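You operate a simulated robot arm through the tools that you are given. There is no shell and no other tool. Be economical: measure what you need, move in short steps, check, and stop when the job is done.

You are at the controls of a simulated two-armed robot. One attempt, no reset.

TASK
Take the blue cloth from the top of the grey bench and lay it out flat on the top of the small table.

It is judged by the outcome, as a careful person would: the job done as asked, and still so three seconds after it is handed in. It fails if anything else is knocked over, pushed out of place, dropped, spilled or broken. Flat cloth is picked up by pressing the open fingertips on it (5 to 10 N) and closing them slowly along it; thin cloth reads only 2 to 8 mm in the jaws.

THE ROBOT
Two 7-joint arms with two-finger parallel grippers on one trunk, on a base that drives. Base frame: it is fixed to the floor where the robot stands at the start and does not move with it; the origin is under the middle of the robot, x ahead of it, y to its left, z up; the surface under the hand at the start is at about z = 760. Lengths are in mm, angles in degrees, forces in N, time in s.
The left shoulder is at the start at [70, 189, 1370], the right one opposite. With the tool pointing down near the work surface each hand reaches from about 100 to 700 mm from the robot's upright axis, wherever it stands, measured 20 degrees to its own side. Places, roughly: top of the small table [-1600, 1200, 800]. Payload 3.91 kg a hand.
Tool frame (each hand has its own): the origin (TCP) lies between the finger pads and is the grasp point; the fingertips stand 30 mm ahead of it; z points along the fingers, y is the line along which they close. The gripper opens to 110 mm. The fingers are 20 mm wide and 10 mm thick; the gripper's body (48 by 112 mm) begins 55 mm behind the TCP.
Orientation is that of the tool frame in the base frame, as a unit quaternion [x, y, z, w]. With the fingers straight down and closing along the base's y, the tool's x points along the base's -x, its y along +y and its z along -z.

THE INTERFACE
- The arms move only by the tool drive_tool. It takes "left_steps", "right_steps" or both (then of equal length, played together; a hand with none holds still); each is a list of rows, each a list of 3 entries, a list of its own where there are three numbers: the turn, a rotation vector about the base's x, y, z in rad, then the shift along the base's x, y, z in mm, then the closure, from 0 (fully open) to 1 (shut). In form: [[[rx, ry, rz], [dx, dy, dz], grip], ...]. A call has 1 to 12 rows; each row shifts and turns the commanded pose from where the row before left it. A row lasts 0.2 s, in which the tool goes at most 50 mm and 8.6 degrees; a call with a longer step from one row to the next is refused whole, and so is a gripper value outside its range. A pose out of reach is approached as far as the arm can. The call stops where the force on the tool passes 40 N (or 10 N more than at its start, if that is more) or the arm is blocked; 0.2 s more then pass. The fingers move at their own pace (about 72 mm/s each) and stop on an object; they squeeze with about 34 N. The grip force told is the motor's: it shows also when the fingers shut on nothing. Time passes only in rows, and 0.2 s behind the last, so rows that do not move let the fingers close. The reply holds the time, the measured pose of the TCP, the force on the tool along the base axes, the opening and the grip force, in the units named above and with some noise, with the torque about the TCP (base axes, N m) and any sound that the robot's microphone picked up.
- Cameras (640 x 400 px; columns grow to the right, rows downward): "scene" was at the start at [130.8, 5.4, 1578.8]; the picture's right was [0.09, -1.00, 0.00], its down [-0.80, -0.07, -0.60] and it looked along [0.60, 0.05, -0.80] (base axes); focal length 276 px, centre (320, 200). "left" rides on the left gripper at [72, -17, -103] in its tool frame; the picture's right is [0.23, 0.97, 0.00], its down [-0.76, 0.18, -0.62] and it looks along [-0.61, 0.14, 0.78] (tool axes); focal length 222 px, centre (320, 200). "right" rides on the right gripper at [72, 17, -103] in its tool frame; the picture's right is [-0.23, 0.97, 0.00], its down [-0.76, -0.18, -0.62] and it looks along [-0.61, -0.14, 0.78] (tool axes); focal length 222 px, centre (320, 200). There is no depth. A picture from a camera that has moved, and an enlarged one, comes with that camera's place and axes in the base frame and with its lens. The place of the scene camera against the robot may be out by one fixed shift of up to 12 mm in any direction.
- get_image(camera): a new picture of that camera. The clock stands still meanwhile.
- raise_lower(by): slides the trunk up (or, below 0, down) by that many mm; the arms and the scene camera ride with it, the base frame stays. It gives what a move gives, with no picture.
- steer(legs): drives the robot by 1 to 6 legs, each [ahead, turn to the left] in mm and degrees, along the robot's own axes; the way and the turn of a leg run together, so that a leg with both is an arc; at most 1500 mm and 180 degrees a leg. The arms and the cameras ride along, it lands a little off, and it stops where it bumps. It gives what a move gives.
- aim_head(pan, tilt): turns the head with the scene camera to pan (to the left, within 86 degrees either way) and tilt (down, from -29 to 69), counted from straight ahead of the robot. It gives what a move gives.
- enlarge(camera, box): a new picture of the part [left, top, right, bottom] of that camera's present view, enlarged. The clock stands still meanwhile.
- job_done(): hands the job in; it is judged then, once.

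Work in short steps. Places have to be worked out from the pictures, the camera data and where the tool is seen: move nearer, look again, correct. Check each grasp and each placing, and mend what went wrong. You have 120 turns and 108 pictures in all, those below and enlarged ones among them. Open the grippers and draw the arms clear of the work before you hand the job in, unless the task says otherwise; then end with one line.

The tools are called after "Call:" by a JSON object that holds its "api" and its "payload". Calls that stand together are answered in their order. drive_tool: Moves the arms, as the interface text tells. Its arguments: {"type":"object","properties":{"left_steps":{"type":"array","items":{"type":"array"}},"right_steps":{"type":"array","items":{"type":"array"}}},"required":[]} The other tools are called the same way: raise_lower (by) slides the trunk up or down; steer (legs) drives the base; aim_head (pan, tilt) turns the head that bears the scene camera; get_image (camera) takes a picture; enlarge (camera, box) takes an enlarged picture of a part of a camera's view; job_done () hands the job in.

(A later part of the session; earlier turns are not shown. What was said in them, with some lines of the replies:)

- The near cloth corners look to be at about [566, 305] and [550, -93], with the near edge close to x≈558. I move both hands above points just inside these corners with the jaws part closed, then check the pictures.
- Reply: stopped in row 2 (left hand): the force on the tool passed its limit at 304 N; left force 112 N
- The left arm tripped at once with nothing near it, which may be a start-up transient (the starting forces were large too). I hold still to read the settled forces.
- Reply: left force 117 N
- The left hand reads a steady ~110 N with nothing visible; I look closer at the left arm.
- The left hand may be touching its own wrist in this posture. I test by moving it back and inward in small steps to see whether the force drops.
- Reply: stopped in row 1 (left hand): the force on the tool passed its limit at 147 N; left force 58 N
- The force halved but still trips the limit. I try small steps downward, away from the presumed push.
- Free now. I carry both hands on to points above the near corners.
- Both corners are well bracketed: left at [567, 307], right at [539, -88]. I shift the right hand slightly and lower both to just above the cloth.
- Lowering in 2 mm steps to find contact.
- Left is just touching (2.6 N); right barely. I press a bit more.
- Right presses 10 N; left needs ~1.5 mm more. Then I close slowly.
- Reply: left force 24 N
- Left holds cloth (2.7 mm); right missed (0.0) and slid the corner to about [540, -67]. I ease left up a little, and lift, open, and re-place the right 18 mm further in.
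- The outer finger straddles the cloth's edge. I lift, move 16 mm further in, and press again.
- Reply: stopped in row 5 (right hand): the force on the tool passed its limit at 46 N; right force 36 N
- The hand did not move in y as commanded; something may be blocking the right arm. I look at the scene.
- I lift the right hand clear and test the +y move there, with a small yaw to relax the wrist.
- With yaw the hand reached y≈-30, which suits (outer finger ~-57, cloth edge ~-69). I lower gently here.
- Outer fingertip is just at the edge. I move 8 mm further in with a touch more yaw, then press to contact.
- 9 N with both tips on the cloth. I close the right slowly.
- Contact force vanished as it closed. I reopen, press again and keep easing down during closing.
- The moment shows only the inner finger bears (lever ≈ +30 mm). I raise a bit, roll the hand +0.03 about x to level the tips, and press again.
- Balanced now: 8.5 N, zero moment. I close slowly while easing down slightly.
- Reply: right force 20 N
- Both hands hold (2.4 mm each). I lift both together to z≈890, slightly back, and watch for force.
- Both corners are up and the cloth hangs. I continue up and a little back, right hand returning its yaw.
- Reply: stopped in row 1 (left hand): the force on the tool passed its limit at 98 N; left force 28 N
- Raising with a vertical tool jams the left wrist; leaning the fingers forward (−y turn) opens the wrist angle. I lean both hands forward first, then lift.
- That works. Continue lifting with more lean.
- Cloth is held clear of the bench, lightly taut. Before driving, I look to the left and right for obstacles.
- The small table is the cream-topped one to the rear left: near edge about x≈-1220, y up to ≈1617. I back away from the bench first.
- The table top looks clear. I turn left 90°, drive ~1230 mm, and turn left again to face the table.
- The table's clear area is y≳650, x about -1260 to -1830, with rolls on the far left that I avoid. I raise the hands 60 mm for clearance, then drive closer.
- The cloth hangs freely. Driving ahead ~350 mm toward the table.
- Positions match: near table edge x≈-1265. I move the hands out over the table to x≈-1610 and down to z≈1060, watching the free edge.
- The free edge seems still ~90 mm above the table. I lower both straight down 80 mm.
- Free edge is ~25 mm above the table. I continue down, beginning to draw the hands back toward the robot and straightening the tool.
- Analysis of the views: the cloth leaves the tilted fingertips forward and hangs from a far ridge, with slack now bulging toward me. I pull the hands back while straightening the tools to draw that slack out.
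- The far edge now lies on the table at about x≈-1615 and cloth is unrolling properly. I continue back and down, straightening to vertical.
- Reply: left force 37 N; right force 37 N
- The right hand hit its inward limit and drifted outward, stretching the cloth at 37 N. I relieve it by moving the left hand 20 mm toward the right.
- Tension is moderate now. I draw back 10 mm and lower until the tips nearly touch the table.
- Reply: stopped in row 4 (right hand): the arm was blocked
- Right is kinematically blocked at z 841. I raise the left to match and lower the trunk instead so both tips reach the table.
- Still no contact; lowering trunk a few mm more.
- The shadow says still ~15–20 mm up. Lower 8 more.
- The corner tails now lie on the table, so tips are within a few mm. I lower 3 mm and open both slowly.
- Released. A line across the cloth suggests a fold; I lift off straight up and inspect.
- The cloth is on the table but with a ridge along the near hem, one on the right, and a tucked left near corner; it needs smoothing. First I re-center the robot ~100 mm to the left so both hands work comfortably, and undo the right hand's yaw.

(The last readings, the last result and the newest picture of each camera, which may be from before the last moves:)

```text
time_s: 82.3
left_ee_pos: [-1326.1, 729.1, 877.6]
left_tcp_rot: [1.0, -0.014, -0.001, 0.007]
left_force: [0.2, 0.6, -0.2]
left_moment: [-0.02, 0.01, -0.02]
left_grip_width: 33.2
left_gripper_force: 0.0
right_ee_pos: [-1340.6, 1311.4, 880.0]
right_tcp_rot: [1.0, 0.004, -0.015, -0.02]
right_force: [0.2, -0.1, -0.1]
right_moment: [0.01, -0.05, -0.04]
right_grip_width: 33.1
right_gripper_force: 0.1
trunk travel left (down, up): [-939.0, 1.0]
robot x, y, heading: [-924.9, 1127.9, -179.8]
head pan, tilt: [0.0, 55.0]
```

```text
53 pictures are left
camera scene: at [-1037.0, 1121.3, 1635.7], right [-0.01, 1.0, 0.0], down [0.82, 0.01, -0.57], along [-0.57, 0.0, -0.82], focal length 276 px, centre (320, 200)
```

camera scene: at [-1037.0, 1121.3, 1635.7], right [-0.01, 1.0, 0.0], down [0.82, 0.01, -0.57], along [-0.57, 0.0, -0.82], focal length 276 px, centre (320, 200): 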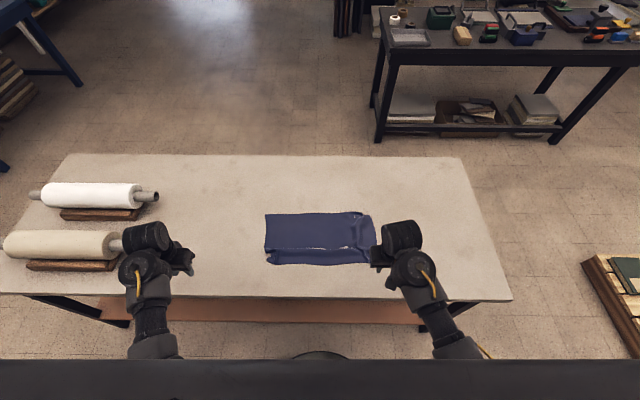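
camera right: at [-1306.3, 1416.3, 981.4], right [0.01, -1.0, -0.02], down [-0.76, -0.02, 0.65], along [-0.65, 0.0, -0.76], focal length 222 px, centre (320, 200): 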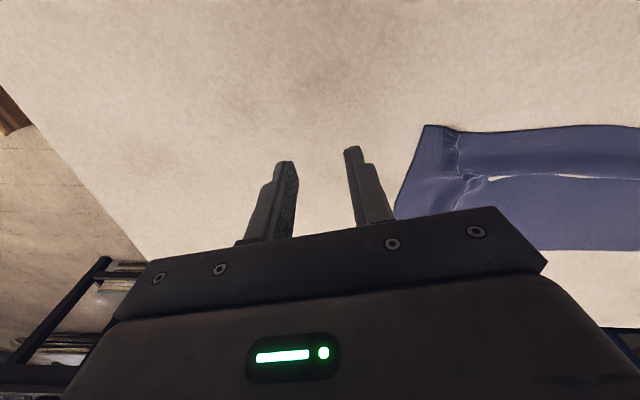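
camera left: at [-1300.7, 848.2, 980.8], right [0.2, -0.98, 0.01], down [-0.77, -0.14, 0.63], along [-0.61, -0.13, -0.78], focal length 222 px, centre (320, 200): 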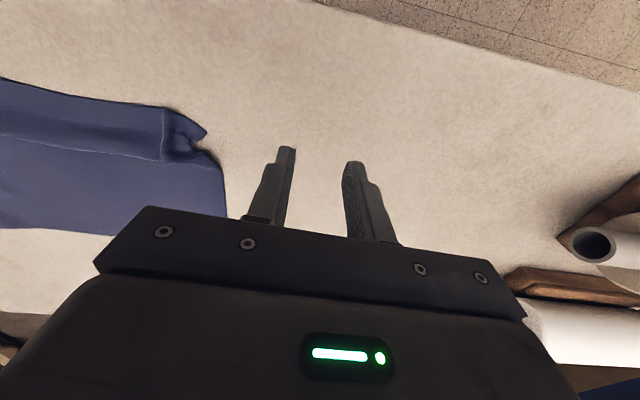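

Re-centered. I move both hands over the near hem (left to y≈1005, right to y≈1272, x≈-1395) with fingers shut, staying above the cloth, then lower the trunk 50 mm.

Call:
{"api": "drive_tool", "payload": {"left_steps": [[[0, 0, 0], [-10, 40, 0], 1], [[0, 0, 0], [-10, 40, 0], 1], [[0, 0, 0], [-10, 40, 0], 1], [[0, 0, 0], [-10, 40, 0], 1], [[0, 0, 0], [-10, 40, 0], 1], [[0, 0, 0], [-10, 40, 0], 1], [[0.014, 0, 0], [-9, 36, 0], 1]], "right_steps": [[[0, 0, 0], [0, 0, 0], 1], [[0, 0, 0], [0, 0, 0], 1], [[0, 0, 0], [0, 0, 0], 1], [[-0.02, -0.015, 0], [-10, -10, 0], 1], [[-0.02, -0.015, 0], [-15, -10, 0], 1], [[0, 0, 0], [-15, -10, 0], 1], [[0, 0, 0], [-15, -9, 0], 1]]}}

Call:
{"api": "raise_lower", "payload": {"by": -50}}

Call:
{"api": "get_image", "payload": {"camera": "left"}}

Call:
{"api": "get_image", "payload": {"camera": "right"}}

```text
time_s: 83.9
left_ee_pos: [-1398.8, 1004.3, 877.9]
left_tcp_rot: [1.0, -0.013, 0.0, 0.0]
left_force: [1.1, 0.2, -0.3]
left_moment: [0.02, 0.01, -0.01]
left_grip_width: 0.0
left_gripper_force: 33.8
right_ee_pos: [-1396.1, 1272.8, 879.5]
right_tcp_rot: [1.0, 0.004, 0.001, 0.001]
right_force: [-0.6, 0.8, -0.7]
right_moment: [0.01, -0.02, -0.02]
right_grip_width: 0.0
right_gripper_force: 34.2
trunk travel left (down, up): [-939.0, 1.0]
robot x, y, heading: [-922.4, 1125.1, -179.5]
head pan, tilt: [0.0, 55.0]
```

```text
time_s: 84.8
left_ee_pos: [-1397.2, 1002.8, 828.4]
left_tcp_rot: [1.0, -0.014, -0.001, 0.0]
left_force: [1.1, -0.4, -0.5]
left_moment: [-0.01, -0.02, 0.01]
left_grip_width: 0.0
left_gripper_force: 34.4
right_ee_pos: [-1395.6, 1273.0, 830.1]
right_tcp_rot: [1.0, 0.004, -0.001, 0.0]
right_force: [0.9, -0.4, 0.9]
right_moment: [0.01, 0.0, -0.03]
right_grip_width: 0.0
right_gripper_force: 33.5
trunk travel left (down, up): [-889.0, 51.0]
robot x, y, heading: [-923.0, 1122.5, -179.6]
head pan, tilt: [0.0, 55.0]
```

```text
52 pictures are left
camera left: at [-1324.3, 1017.8, 931.9], right [0.2, -0.98, 0.0], down [-0.76, -0.16, 0.62], along [-0.61, -0.12, -0.78], focal length 222 px, centre (320, 200)
```

left: 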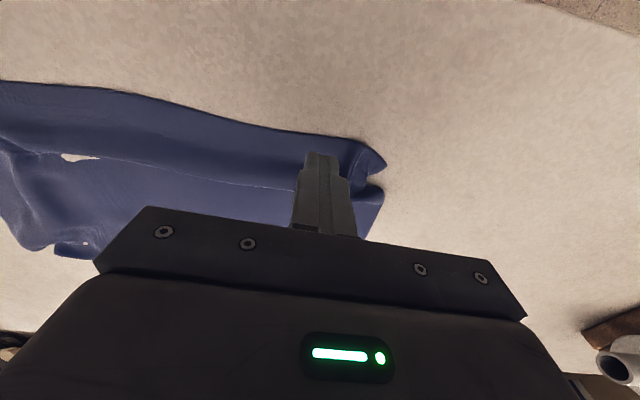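

```text
51 pictures are left
camera right: at [-1323.9, 1256.7, 933.8], right [-0.22, -0.98, 0.0], down [-0.76, 0.17, 0.62], along [-0.61, 0.14, -0.78], focal length 222 px, centre (320, 200)
```

right: 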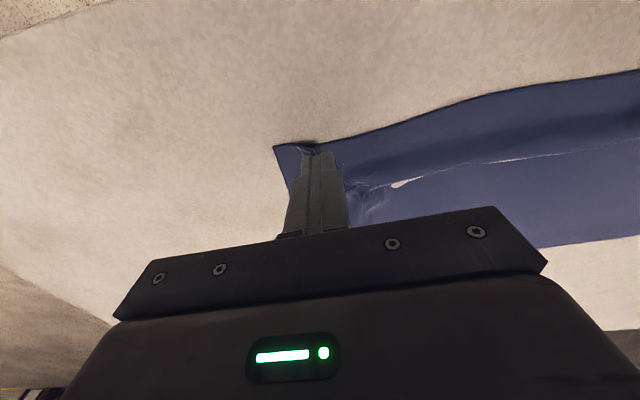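

Hem is at about x≈-1389 (left) and -1395 (right). I shift slightly inward and lower to near contact.

Call:
{"api": "drive_tool", "payload": {"left_steps": [[[0, 0, 0], [-9, 0, -12], 1], [[0, 0, 0], [0, 0, -12], 1], [[0, 0, 0], [0, 0, -3], 1], [[0, 0, 0], [0, 0, -2], 1]], "right_steps": [[[0, 0, 0], [-13, 0, -12], 1], [[0, 0, 0], [0, 0, -12], 1], [[0, 0, 0], [0, 0, -3], 1], [[0, 0, 0], [0, 0, -2], 1]]}}

```text
time_s: 85.8
left_ee_pos: [-1405.3, 1004.2, 798.3]
left_tcp_rot: [1.0, -0.014, -0.001, 0.0]
left_force: [0.1, 0.3, 0.3]
left_moment: [0.0, 0.02, 0.02]
left_grip_width: 0.1
left_gripper_force: 33.7
right_ee_pos: [-1408.4, 1272.3, 800.4]
right_tcp_rot: [1.0, 0.003, 0.0, 0.0]
right_force: [-1.0, -0.3, -0.4]
right_moment: [0.01, 0.02, 0.03]
right_grip_width: 0.0
right_gripper_force: 34.3
trunk travel left (down, up): [-889.0, 51.0]
robot x, y, heading: [-922.3, 1124.4, -179.6]
head pan, tilt: [0.0, 55.0]
```

Call:
{"api": "drive_tool", "payload": {"left_steps": [[[0, 0, 0], [0, 0, -1], 1], [[0, 0, 0], [0, 0, -1], 1]], "right_steps": [[[0, 0, 0], [0, 0, -2], 1], [[0, 0, 0], [0, 0, -2], 1]]}}

```text
time_s: 86.4
left_ee_pos: [-1404.8, 1004.0, 795.8]
left_tcp_rot: [1.0, -0.014, 0.0, 0.0]
left_force: [0.2, 0.0, -0.6]
left_moment: [0.02, -0.02, -0.03]
left_grip_width: 0.1
left_gripper_force: 34.4
right_ee_pos: [-1408.9, 1272.3, 796.6]
right_tcp_rot: [1.0, 0.004, 0.0, 0.0]
right_force: [0.4, 0.2, -0.5]
right_moment: [-0.02, 0.01, 0.01]
right_grip_width: 0.0
right_gripper_force: 34.3
trunk travel left (down, up): [-889.0, 51.0]
robot x, y, heading: [-927.1, 1126.8, -179.7]
head pan, tilt: [0.0, 55.0]
```

Call:
{"api": "drive_tool", "payload": {"left_steps": [[[0, 0, 0], [0, 0, -1], 1], [[0, 0, 0], [0, 0, -1], 1], [[0, 0, 0], [0, 0, -1], 1]], "right_steps": [[[0, 0, 0], [0, 0, -1], 1], [[0, 0, 0], [0, 0, -1], 1], [[0, 0, 0], [0, 0, -1], 1]]}}

```text
time_s: 87.2
left_ee_pos: [-1405.1, 1004.2, 793.5]
left_tcp_rot: [1.0, -0.014, -0.002, 0.0]
left_force: [0.6, 0.6, -0.3]
left_moment: [0.01, 0.01, -0.01]
left_grip_width: 0.0
left_gripper_force: 34.2
right_ee_pos: [-1409.9, 1273.4, 794.0]
right_tcp_rot: [1.0, 0.004, 0.0, 0.0]
right_force: [-0.2, 0.0, -0.2]
right_moment: [0.03, -0.01, 0.0]
right_grip_width: 0.0
right_gripper_force: 33.8
trunk travel left (down, up): [-889.0, 51.0]
robot x, y, heading: [-926.4, 1125.2, -179.3]
head pan, tilt: [0.0, 55.0]
```

Call:
{"api": "drive_tool", "payload": {"left_steps": [[[0, 0, 0], [0, 0, -1.5], 1], [[0, 0, 0], [0, 0, -1.5], 1], [[0, 0, 0], [0, 0, -1.5], 1]], "right_steps": [[[0, 0, 0], [0, 0, -1.5], 1], [[0, 0, 0], [0, 0, -1.5], 1], [[0, 0, 0], [0, 0, -1.5], 1]]}}

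```text
time_s: 88.0
left_ee_pos: [-1406.3, 1004.4, 791.1]
left_tcp_rot: [1.0, -0.013, -0.002, 0.0]
left_force: [0.0, -2.1, 9.8]
left_moment: [-0.05, -0.02, -0.02]
left_grip_width: 0.1
left_gripper_force: 33.4
right_ee_pos: [-1408.8, 1271.8, 791.0]
right_tcp_rot: [1.0, 0.002, -0.001, 0.0]
right_force: [-1.5, 1.5, 9.2]
right_moment: [0.04, -0.04, -0.01]
right_grip_width: 0.0
right_gripper_force: 33.7
trunk travel left (down, up): [-889.0, 51.0]
robot x, y, heading: [-921.7, 1125.2, -179.4]
head pan, tilt: [0.0, 55.0]
```

Contact at ~9.5 N each (table z≈761). I drag both toward the robot 36 mm.

Call:
{"api": "drive_tool", "payload": {"left_steps": [[[0, 0, 0], [6, 0, 0], 1], [[0, 0, 0], [6, 0, 0], 1], [[0, 0, 0], [6, 0, 0], 1], [[0, 0, 0], [6, 0, 0], 1], [[0, 0, 0], [6, 0, 0], 1], [[0, 0, 0], [6, 0, 0], 1]], "right_steps": [[[0, 0, 0], [6, 0, 0], 1], [[0, 0, 0], [6, 0, 0], 1], [[0, 0, 0], [6, 0, 0], 1], [[0, 0, 0], [6, 0, 0], 1], [[0, 0, 0], [6, 0, 0], 1], [[0, 0, 0], [6, 0, 0], 1]]}}

Call:
{"api": "enlarge", "payload": {"camera": "scene", "box": [240, 190, 420, 302]}}

Call:
{"api": "get_image", "payload": {"camera": "left"}}

Call:
{"api": "get_image", "payload": {"camera": "right"}}

```text
time_s: 89.4
left_ee_pos: [-1368.6, 1004.1, 790.9]
left_tcp_rot: [1.0, -0.013, -0.002, -0.001]
left_force: [-4.8, 0.2, 19.3]
left_moment: [-0.05, 0.08, -0.01]
left_grip_width: 0.1
left_gripper_force: 33.6
right_ee_pos: [-1371.8, 1273.7, 790.9]
right_tcp_rot: [1.0, 0.003, -0.002, 0.0]
right_force: [-4.8, -0.6, 19.1]
right_moment: [-0.02, 0.1, 0.02]
right_grip_width: 0.0
right_gripper_force: 34.1
trunk travel left (down, up): [-889.0, 51.0]
robot x, y, heading: [-922.5, 1121.9, -179.7]
head pan, tilt: [0.0, 55.0]
```

```text
3.56 times, centred on (330, 246) of scene
camera zoom: at [-1035.1, 1121.1, 1586.0], right [-0.01, 1.0, 0.0], down [0.82, 0.01, -0.58], along [-0.58, 0.0, -0.82], focal length 982 px, centre (284, 36)
```

zoom: 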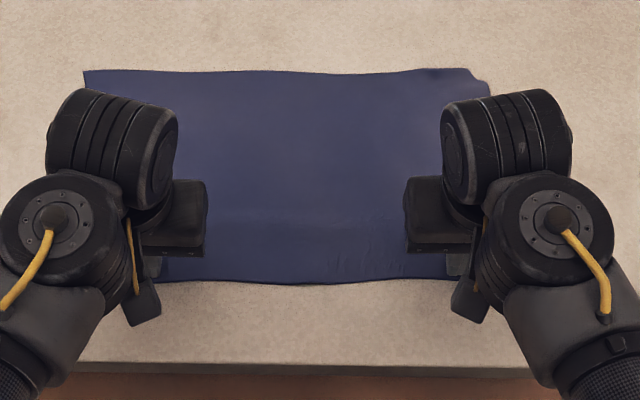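

```text
49 pictures are left
camera left: at [-1295.8, 1017.6, 894.7], right [0.2, -0.98, 0.0], down [-0.76, -0.16, 0.63], along [-0.61, -0.12, -0.78], focal length 222 px, centre (320, 200)
```

left: 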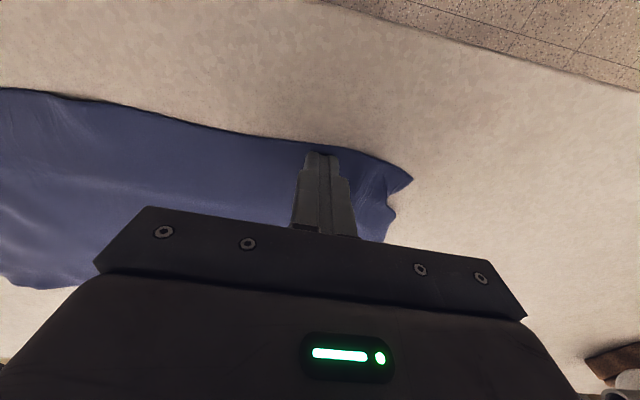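

```text
48 pictures are left
camera right: at [-1299.4, 1256.3, 894.7], right [-0.22, -0.98, 0.0], down [-0.76, 0.17, 0.63], along [-0.61, 0.14, -0.78], focal length 222 px, centre (320, 200)
```

right: 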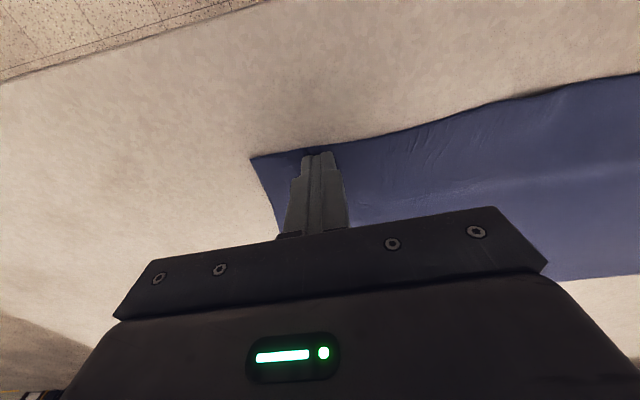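

Excellent: the hem ridge is gone. While pressed, I spread the hands apart sideways ~12 mm each to pull out the side wrinkles, then lift off.

Call:
{"api": "drive_tool", "payload": {"left_steps": [[[0, 0, 0], [0, -4, 0], 1], [[0, 0, 0], [0, -4, 0], 1], [[0, 0, 0], [0, -4, 0], 1], [[0, 0, 0], [0, 0, 10], 1], [[0, 0, 0], [0, 0, 30], 1], [[0, 0, 0], [10, -40, 30], 1], [[0, 0, 0], [10, -40, 0], 1], [[0, 0, 0], [10, -40, 0], 1]], "right_steps": [[[0, 0, 0], [0, 4, 0], 1], [[0, 0, 0], [0, 4, 0], 1], [[0, 0, 0], [0, 4, 0], 1], [[0, 0, 0], [0, 0, 10], 1], [[0, 0, 0], [0, 0, 30], 1], [[0, 0, 0], [10, 40, 30], 1], [[0, 0, 0], [10, 40, 0], 1], [[0, 0, 0], [10, 40, 0], 1]]}}

Call:
{"api": "enlarge", "payload": {"camera": "scene", "box": [240, 190, 420, 302]}}

```text
refused: row 6 steps farther than a row can; nothing moved
```

```text
3.56 times, centred on (330, 246) of scene
camera zoom: at [-1035.1, 1121.1, 1586.0], right [-0.01, 1.0, 0.0], down [0.82, 0.01, -0.58], along [-0.58, 0.0, -0.82], focal length 982 px, centre (284, 36)
```

zoom: 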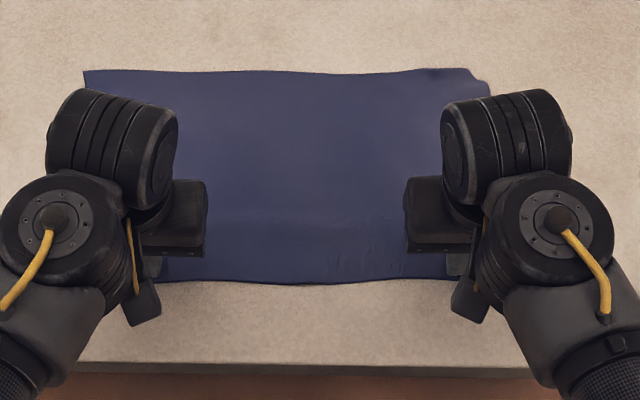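

One row was too long; same motion with shorter rows.

Call:
{"api": "drive_tool", "payload": {"left_steps": [[[0, 0, 0], [0, -4, 0], 1], [[0, 0, 0], [0, -4, 0], 1], [[0, 0, 0], [0, -4, 0], 1], [[0, 0, 0], [0, 0, 10], 1], [[0, 0, 0], [0, 0, 30], 1], [[0, 0, 0], [0, -30, 30], 1], [[0, 0, 0], [10, -40, 0], 1], [[0, 0, 0], [10, -40, 0], 1]], "right_steps": [[[0, 0, 0], [0, 4, 0], 1], [[0, 0, 0], [0, 4, 0], 1], [[0, 0, 0], [0, 4, 0], 1], [[0, 0, 0], [0, 0, 10], 1], [[0, 0, 0], [0, 0, 30], 1], [[0, 0, 0], [0, 30, 30], 1], [[0, 0, 0], [10, 40, 0], 1], [[0, 0, 0], [10, 40, 0], 1]]}}

Call:
{"api": "enlarge", "payload": {"camera": "scene", "box": [240, 190, 420, 302]}}

```text
time_s: 91.2
left_ee_pos: [-1353.1, 892.9, 860.0]
left_tcp_rot: [1.0, -0.014, 0.0, 0.0]
left_force: [-0.2, -0.1, -0.3]
left_moment: [0.0, 0.03, 0.05]
left_grip_width: 0.1
left_gripper_force: 34.0
right_ee_pos: [-1356.6, 1382.3, 860.6]
right_tcp_rot: [1.0, -0.002, -0.004, 0.001]
right_force: [-0.9, -0.6, -1.3]
right_moment: [0.13, 0.03, -0.07]
right_grip_width: 0.0
right_gripper_force: 33.8
trunk travel left (down, up): [-889.0, 51.0]
robot x, y, heading: [-920.2, 1122.0, -179.5]
head pan, tilt: [0.0, 55.0]
stopped in row 8 (right hand): the force on the tool passed its limit at 57 N (the readings are from after the stop); the commanded pose is now the measured one
```

```text
3.56 times, centred on (330, 246) of scene
camera zoom: at [-1036.9, 1121.1, 1585.7], right [-0.01, 1.0, 0.0], down [0.82, 0.01, -0.57], along [-0.57, 0.0, -0.82], focal length 982 px, centre (284, 36)
```

zoom: 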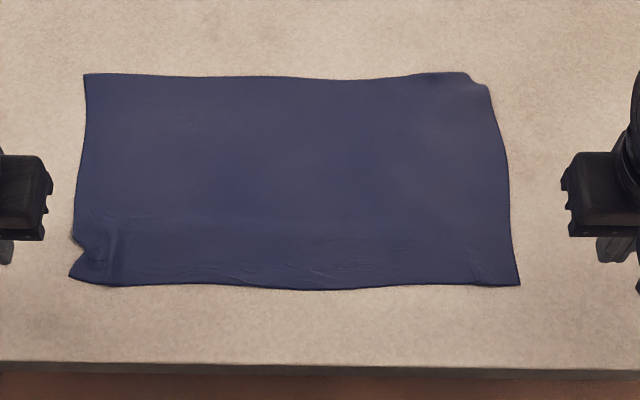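

Nearly flat. I zoom at the left notch and right far corner.

Call:
{"api": "enlarge", "payload": {"camera": "scene", "box": [254, 240, 304, 272]}}

Call:
{"api": "enlarge", "payload": {"camera": "scene", "box": [340, 200, 390, 232]}}

```text
12.50 times, centred on (279, 256) of scene
camera zoom: at [-1036.9, 1121.1, 1585.7], right [-0.01, 1.0, 0.0], down [0.82, 0.01, -0.57], along [-0.57, 0.0, -0.82], focal length 3452 px, centre (832, -500)
```

zoom: 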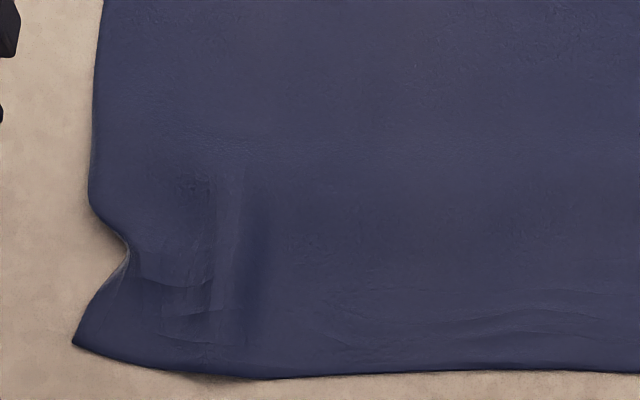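

```text
12.50 times, centred on (365, 216) of scene
camera zoom: at [-1036.9, 1121.1, 1585.7], right [-0.01, 1.0, 0.0], down [0.82, 0.01, -0.57], along [-0.57, 0.0, -0.82], focal length 3452 px, centre (-242, 0)
```

zoom: 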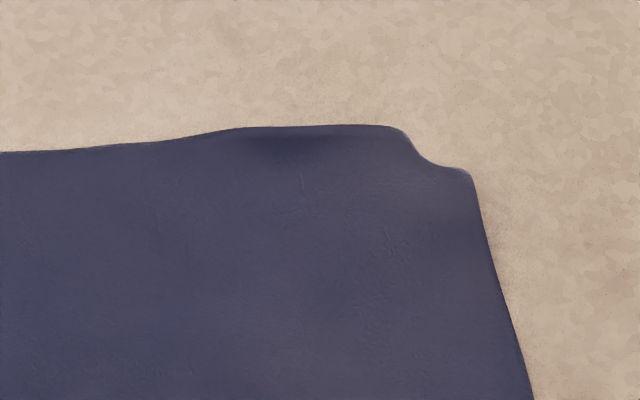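

Two small tucks remain. I bring the left finger just inside the left notch and the right finger just inside the far right corner.

Call:
{"api": "drive_tool", "payload": {"left_steps": [[[0, 0, 0], [-7, 14, -6], 1], [[0, 0, 0], [-7, 14, -6], 1], [[0, 0, 0], [-7, 14, -6], 1], [[0, 0, 0], [-7, 14, -6], 1], [[0, 0, 0], [-6, 13, -6], 1], [[0, 0, 0], [0, 0, -16], 1], [[0, 0, 0], [0, 0, -16], 1]], "right_steps": [[[0, 0, 0], [-20, -16, -15], 1], [[0, 0, 0], [-40, -16, -10], 1], [[0, 0, 0], [-40, -16, -5], 1], [[0, 0, 0], [-40, -16, 0], 1], [[0, 0, 0], [-40, -16, 0], 1], [[0, 0, 0], [-6, 0, -16], 1], [[0, 0, 0], [0, 0, -16], 1]]}}

Call:
{"api": "get_image", "payload": {"camera": "left"}}

Call:
{"api": "get_image", "payload": {"camera": "right"}}

```text
time_s: 92.8
left_ee_pos: [-1386.5, 962.1, 797.5]
left_tcp_rot: [1.0, -0.013, -0.001, 0.0]
left_force: [0.4, -0.7, 0.5]
left_moment: [0.03, -0.02, -0.02]
left_grip_width: 0.0
left_gripper_force: 33.9
right_ee_pos: [-1544.8, 1302.4, 800.1]
right_tcp_rot: [1.0, -0.002, -0.003, -0.001]
right_force: [0.1, 1.0, -0.3]
right_moment: [-0.01, -0.03, 0.01]
right_grip_width: 0.0
right_gripper_force: 34.2
trunk travel left (down, up): [-889.0, 51.0]
robot x, y, heading: [-925.3, 1120.5, -179.3]
head pan, tilt: [0.0, 55.0]
```

```text
43 pictures are left
camera left: at [-1314.7, 976.5, 900.9], right [0.2, -0.98, 0.0], down [-0.77, -0.16, 0.62], along [-0.61, -0.12, -0.78], focal length 222 px, centre (320, 200)
```

left: 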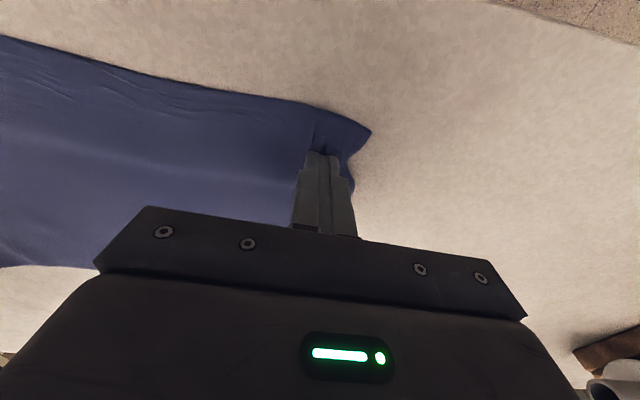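

```text
42 pictures are left
camera right: at [-1472.3, 1286.0, 902.2], right [-0.23, -0.97, 0.0], down [-0.76, 0.18, 0.63], along [-0.61, 0.14, -0.78], focal length 222 px, centre (320, 200)
```

right: 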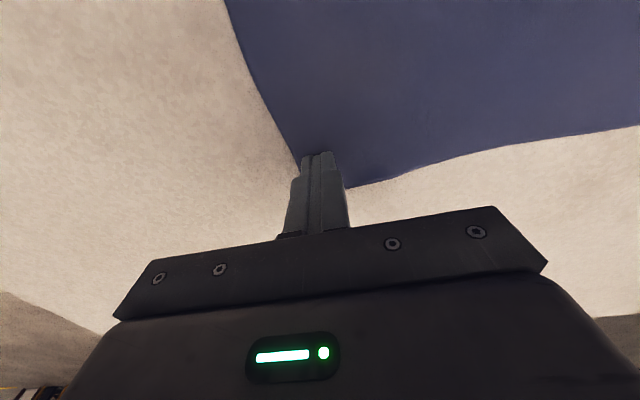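

Left is good; right is too near the corner, so I shift it 8 mm inward. Then press both gently.

Call:
{"api": "drive_tool", "payload": {"left_steps": [[[0, 0, 0], [0, 0, -2], 1], [[0, 0, 0], [0, 0, -2], 1], [[0, 0, 0], [0, 0, -2], 1], [[0, 0, 0], [0, 0, -1], 1]], "right_steps": [[[0, 0, 0], [10, -8, -2], 1], [[0, 0, 0], [0, 0, -3], 1], [[0, 0, 0], [0, 0, -2.5], 1], [[0, 0, 0], [0, 0, -1.5], 1]]}}

```text
time_s: 93.8
left_ee_pos: [-1386.6, 961.3, 790.5]
left_tcp_rot: [1.0, -0.014, -0.002, 0.0]
left_force: [0.8, -0.2, 2.2]
left_moment: [0.01, 0.01, -0.06]
left_grip_width: 0.1
left_gripper_force: 34.3
right_ee_pos: [-1534.1, 1295.6, 791.9]
right_tcp_rot: [1.0, -0.002, -0.004, 0.0]
right_force: [-0.7, 1.0, 10.2]
right_moment: [0.12, 0.0, 0.01]
right_grip_width: 0.0
right_gripper_force: 34.3
trunk travel left (down, up): [-889.0, 51.0]
robot x, y, heading: [-922.5, 1126.5, -179.6]
head pan, tilt: [0.0, 55.0]
```

Contact (left 2 N, right 10 N). I press the left 1 mm more and drag outward: left to −y, right to −x/+y; then lift.

Call:
{"api": "drive_tool", "payload": {"left_steps": [[[0, 0, 0], [0, 0, -1], 1], [[0, 0, 0], [0, -5, 0], 1], [[0, 0, 0], [0, -5, 0], 1], [[0, 0, 0], [0, -5, 0], 1], [[0, 0, 0], [0, -3, 0], 1], [[0, 0, 0], [0, 0, 10], 1], [[0, 0, 0], [0, 0, 25], 1], [[0, 0, 0], [0, -40, 0], 1], [[0, 0, 0], [0, -30, 0], 1]], "right_steps": [[[0, 0, 0], [0, 0, 0], 1], [[0, 0, 0], [-3, 3, 0], 1], [[0, 0, 0], [-3, 3, 0], 1], [[0, 0, 0], [-3, 3, 0], 1], [[0, 0, 0], [0, 0, 0], 1], [[0, 0, 0], [0, 0, 10], 1], [[0, 0, 0], [0, 0, 25], 1], [[0, 0, 0], [0, 40, 0], 1], [[0, 0, 0], [0, 30, 0], 1]]}}

Call:
{"api": "enlarge", "payload": {"camera": "scene", "box": [240, 190, 420, 302]}}

```text
time_s: 95.8
left_ee_pos: [-1387.3, 874.3, 824.7]
left_tcp_rot: [1.0, -0.014, -0.001, 0.0]
left_force: [0.4, 0.1, -0.1]
left_moment: [-0.02, 0.03, -0.01]
left_grip_width: 0.0
left_gripper_force: 33.6
right_ee_pos: [-1543.0, 1373.5, 824.4]
right_tcp_rot: [1.0, 0.0, -0.002, 0.0]
right_force: [0.5, 0.0, 0.3]
right_moment: [0.01, -0.04, 0.01]
right_grip_width: 0.1
right_gripper_force: 34.2
trunk travel left (down, up): [-889.0, 51.0]
robot x, y, heading: [-925.3, 1124.6, -179.9]
head pan, tilt: [0.0, 55.0]
```

```text
3.56 times, centred on (330, 246) of scene
camera zoom: at [-1038.6, 1121.7, 1585.6], right [-0.01, 1.0, 0.0], down [0.82, 0.01, -0.57], along [-0.57, 0.0, -0.82], focal length 982 px, centre (284, 36)
```

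zoom: 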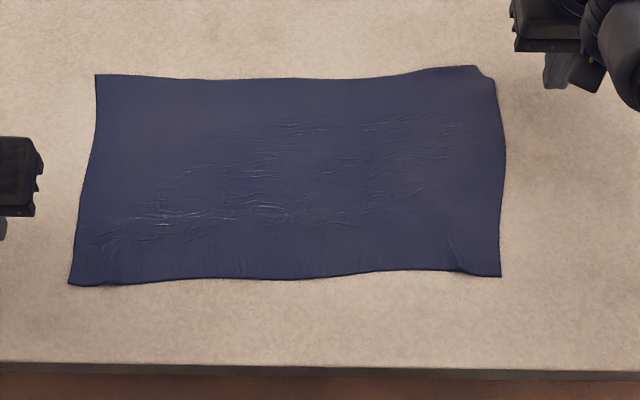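

Left notch is fixed. I check the right side closely.

Call:
{"api": "enlarge", "payload": {"camera": "scene", "box": [310, 200, 400, 278]}}

Call:
{"api": "enlarge", "payload": {"camera": "scene", "box": [250, 200, 340, 278]}}

```text
5.13 times, centred on (355, 239) of scene
camera zoom: at [-1038.6, 1121.7, 1585.6], right [-0.01, 1.0, 0.0], down [0.82, 0.01, -0.57], along [-0.57, 0.0, -0.82], focal length 1416 px, centre (140, -0)
```

zoom: 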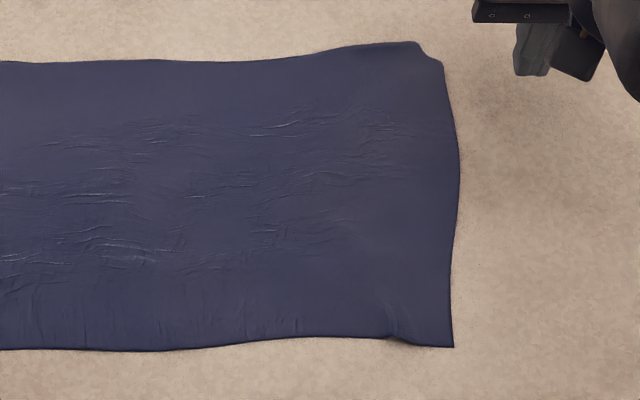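

```text
5.13 times, centred on (295, 239) of scene
camera zoom: at [-1038.6, 1121.7, 1585.6], right [-0.01, 1.0, 0.0], down [0.82, 0.01, -0.57], along [-0.57, 0.0, -0.82], focal length 1416 px, centre (448, -0)
```

zoom: 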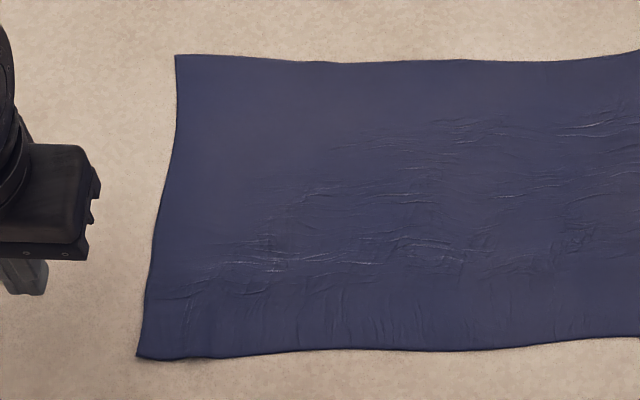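

The cloth is flat with no folds. I open the grippers, raise clear, and back away.

Call:
{"api": "drive_tool", "payload": {"left_steps": [[[0, 0, 0], [0, -10, 5], 0.5], [[0, 0, 0], [0, 0, 5], 0], [[0, 0, 0], [0, 0, 0], 0], [[0, 0, 0], [0, 0, 0], 0]], "right_steps": [[[0, 0, 0], [0, 15, 5], 0.5], [[0, 0, 0], [0, 15, 5], 0], [[0, 0, 0], [0, 0, 0], 0], [[0, 0, 0], [0, 0, 0], 0]]}}

Call:
{"api": "raise_lower", "payload": {"by": 50}}

Call:
{"api": "steer", "payload": {"legs": [[-400, 0]]}}

Call:
{"api": "get_image", "payload": {"camera": "scene"}}

```text
time_s: 96.8
left_ee_pos: [-1387.8, 863.9, 835.1]
left_tcp_rot: [1.0, -0.014, -0.001, 0.0]
left_force: [-0.7, 0.1, 0.2]
left_moment: [0.0, 0.0, -0.01]
left_grip_width: 109.9
left_gripper_force: 0.0
right_ee_pos: [-1544.1, 1402.6, 835.1]
right_tcp_rot: [1.0, -0.002, -0.003, -0.001]
right_force: [0.8, -0.6, 0.2]
right_moment: [-0.04, -0.02, -0.01]
right_grip_width: 110.3
right_gripper_force: 0.0
trunk travel left (down, up): [-889.0, 51.0]
robot x, y, heading: [-921.3, 1123.7, -179.8]
head pan, tilt: [0.0, 55.0]
```

```text
time_s: 97.7
left_ee_pos: [-1387.5, 865.0, 885.5]
left_tcp_rot: [1.0, -0.015, -0.001, 0.001]
left_force: [-0.3, -0.8, -0.5]
left_moment: [-0.01, 0.0, 0.0]
left_grip_width: 110.0
left_gripper_force: 0.1
right_ee_pos: [-1542.0, 1404.2, 884.5]
right_tcp_rot: [1.0, -0.003, -0.003, 0.001]
right_force: [0.2, 0.0, 0.9]
right_moment: [0.01, 0.03, -0.01]
right_grip_width: 110.0
right_gripper_force: 0.2
trunk travel left (down, up): [-939.0, 1.0]
robot x, y, heading: [-922.6, 1122.9, -179.5]
head pan, tilt: [0.0, 55.0]
```

```text
time_s: 100.2
left_ee_pos: [-986.3, 867.6, 885.8]
left_tcp_rot: [1.0, -0.014, 0.0, 0.0]
left_force: [1.3, 0.2, 0.0]
left_moment: [0.03, -0.03, 0.04]
left_grip_width: 109.8
left_gripper_force: 0.1
right_ee_pos: [-1142.2, 1407.4, 885.8]
right_tcp_rot: [1.0, -0.001, -0.004, 0.0]
right_force: [-0.1, 0.3, 0.4]
right_moment: [-0.01, 0.03, 0.01]
right_grip_width: 110.0
right_gripper_force: 0.0
trunk travel left (down, up): [-939.0, 1.0]
robot x, y, heading: [-527.4, 1128.9, -179.7]
head pan, tilt: [0.0, 55.0]
```

```text
38 pictures are left
camera scene: at [-638.1, 1124.2, 1635.5], right [-0.01, 1.0, 0.0], down [0.82, 0.01, -0.57], along [-0.57, 0.0, -0.82], focal length 276 px, centre (320, 200)
```

scene: 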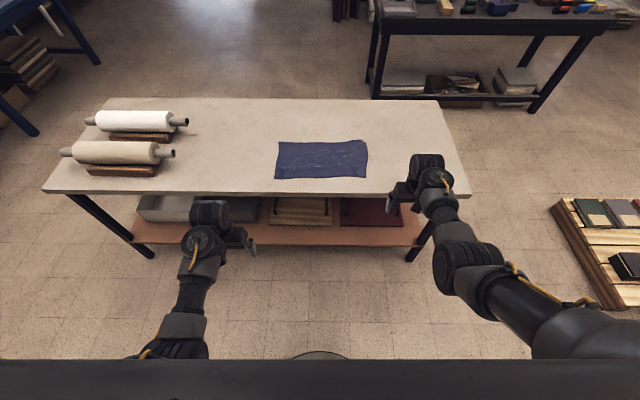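

The cloth lies flat on the table, the rolls are undisturbed, and both arms are clear with the grippers open. I hand the job in.

Call:
{"api": "job_done", "payload": {}}

```text
The job is handed in.
```

The blue cloth is laid out flat on top of the small table, with only fine surface wrinkles and a small tuck of about 10 mm at the far right corner. In the last picture nothing on the table had moved. The grippers are open and both arms are clear of the table.
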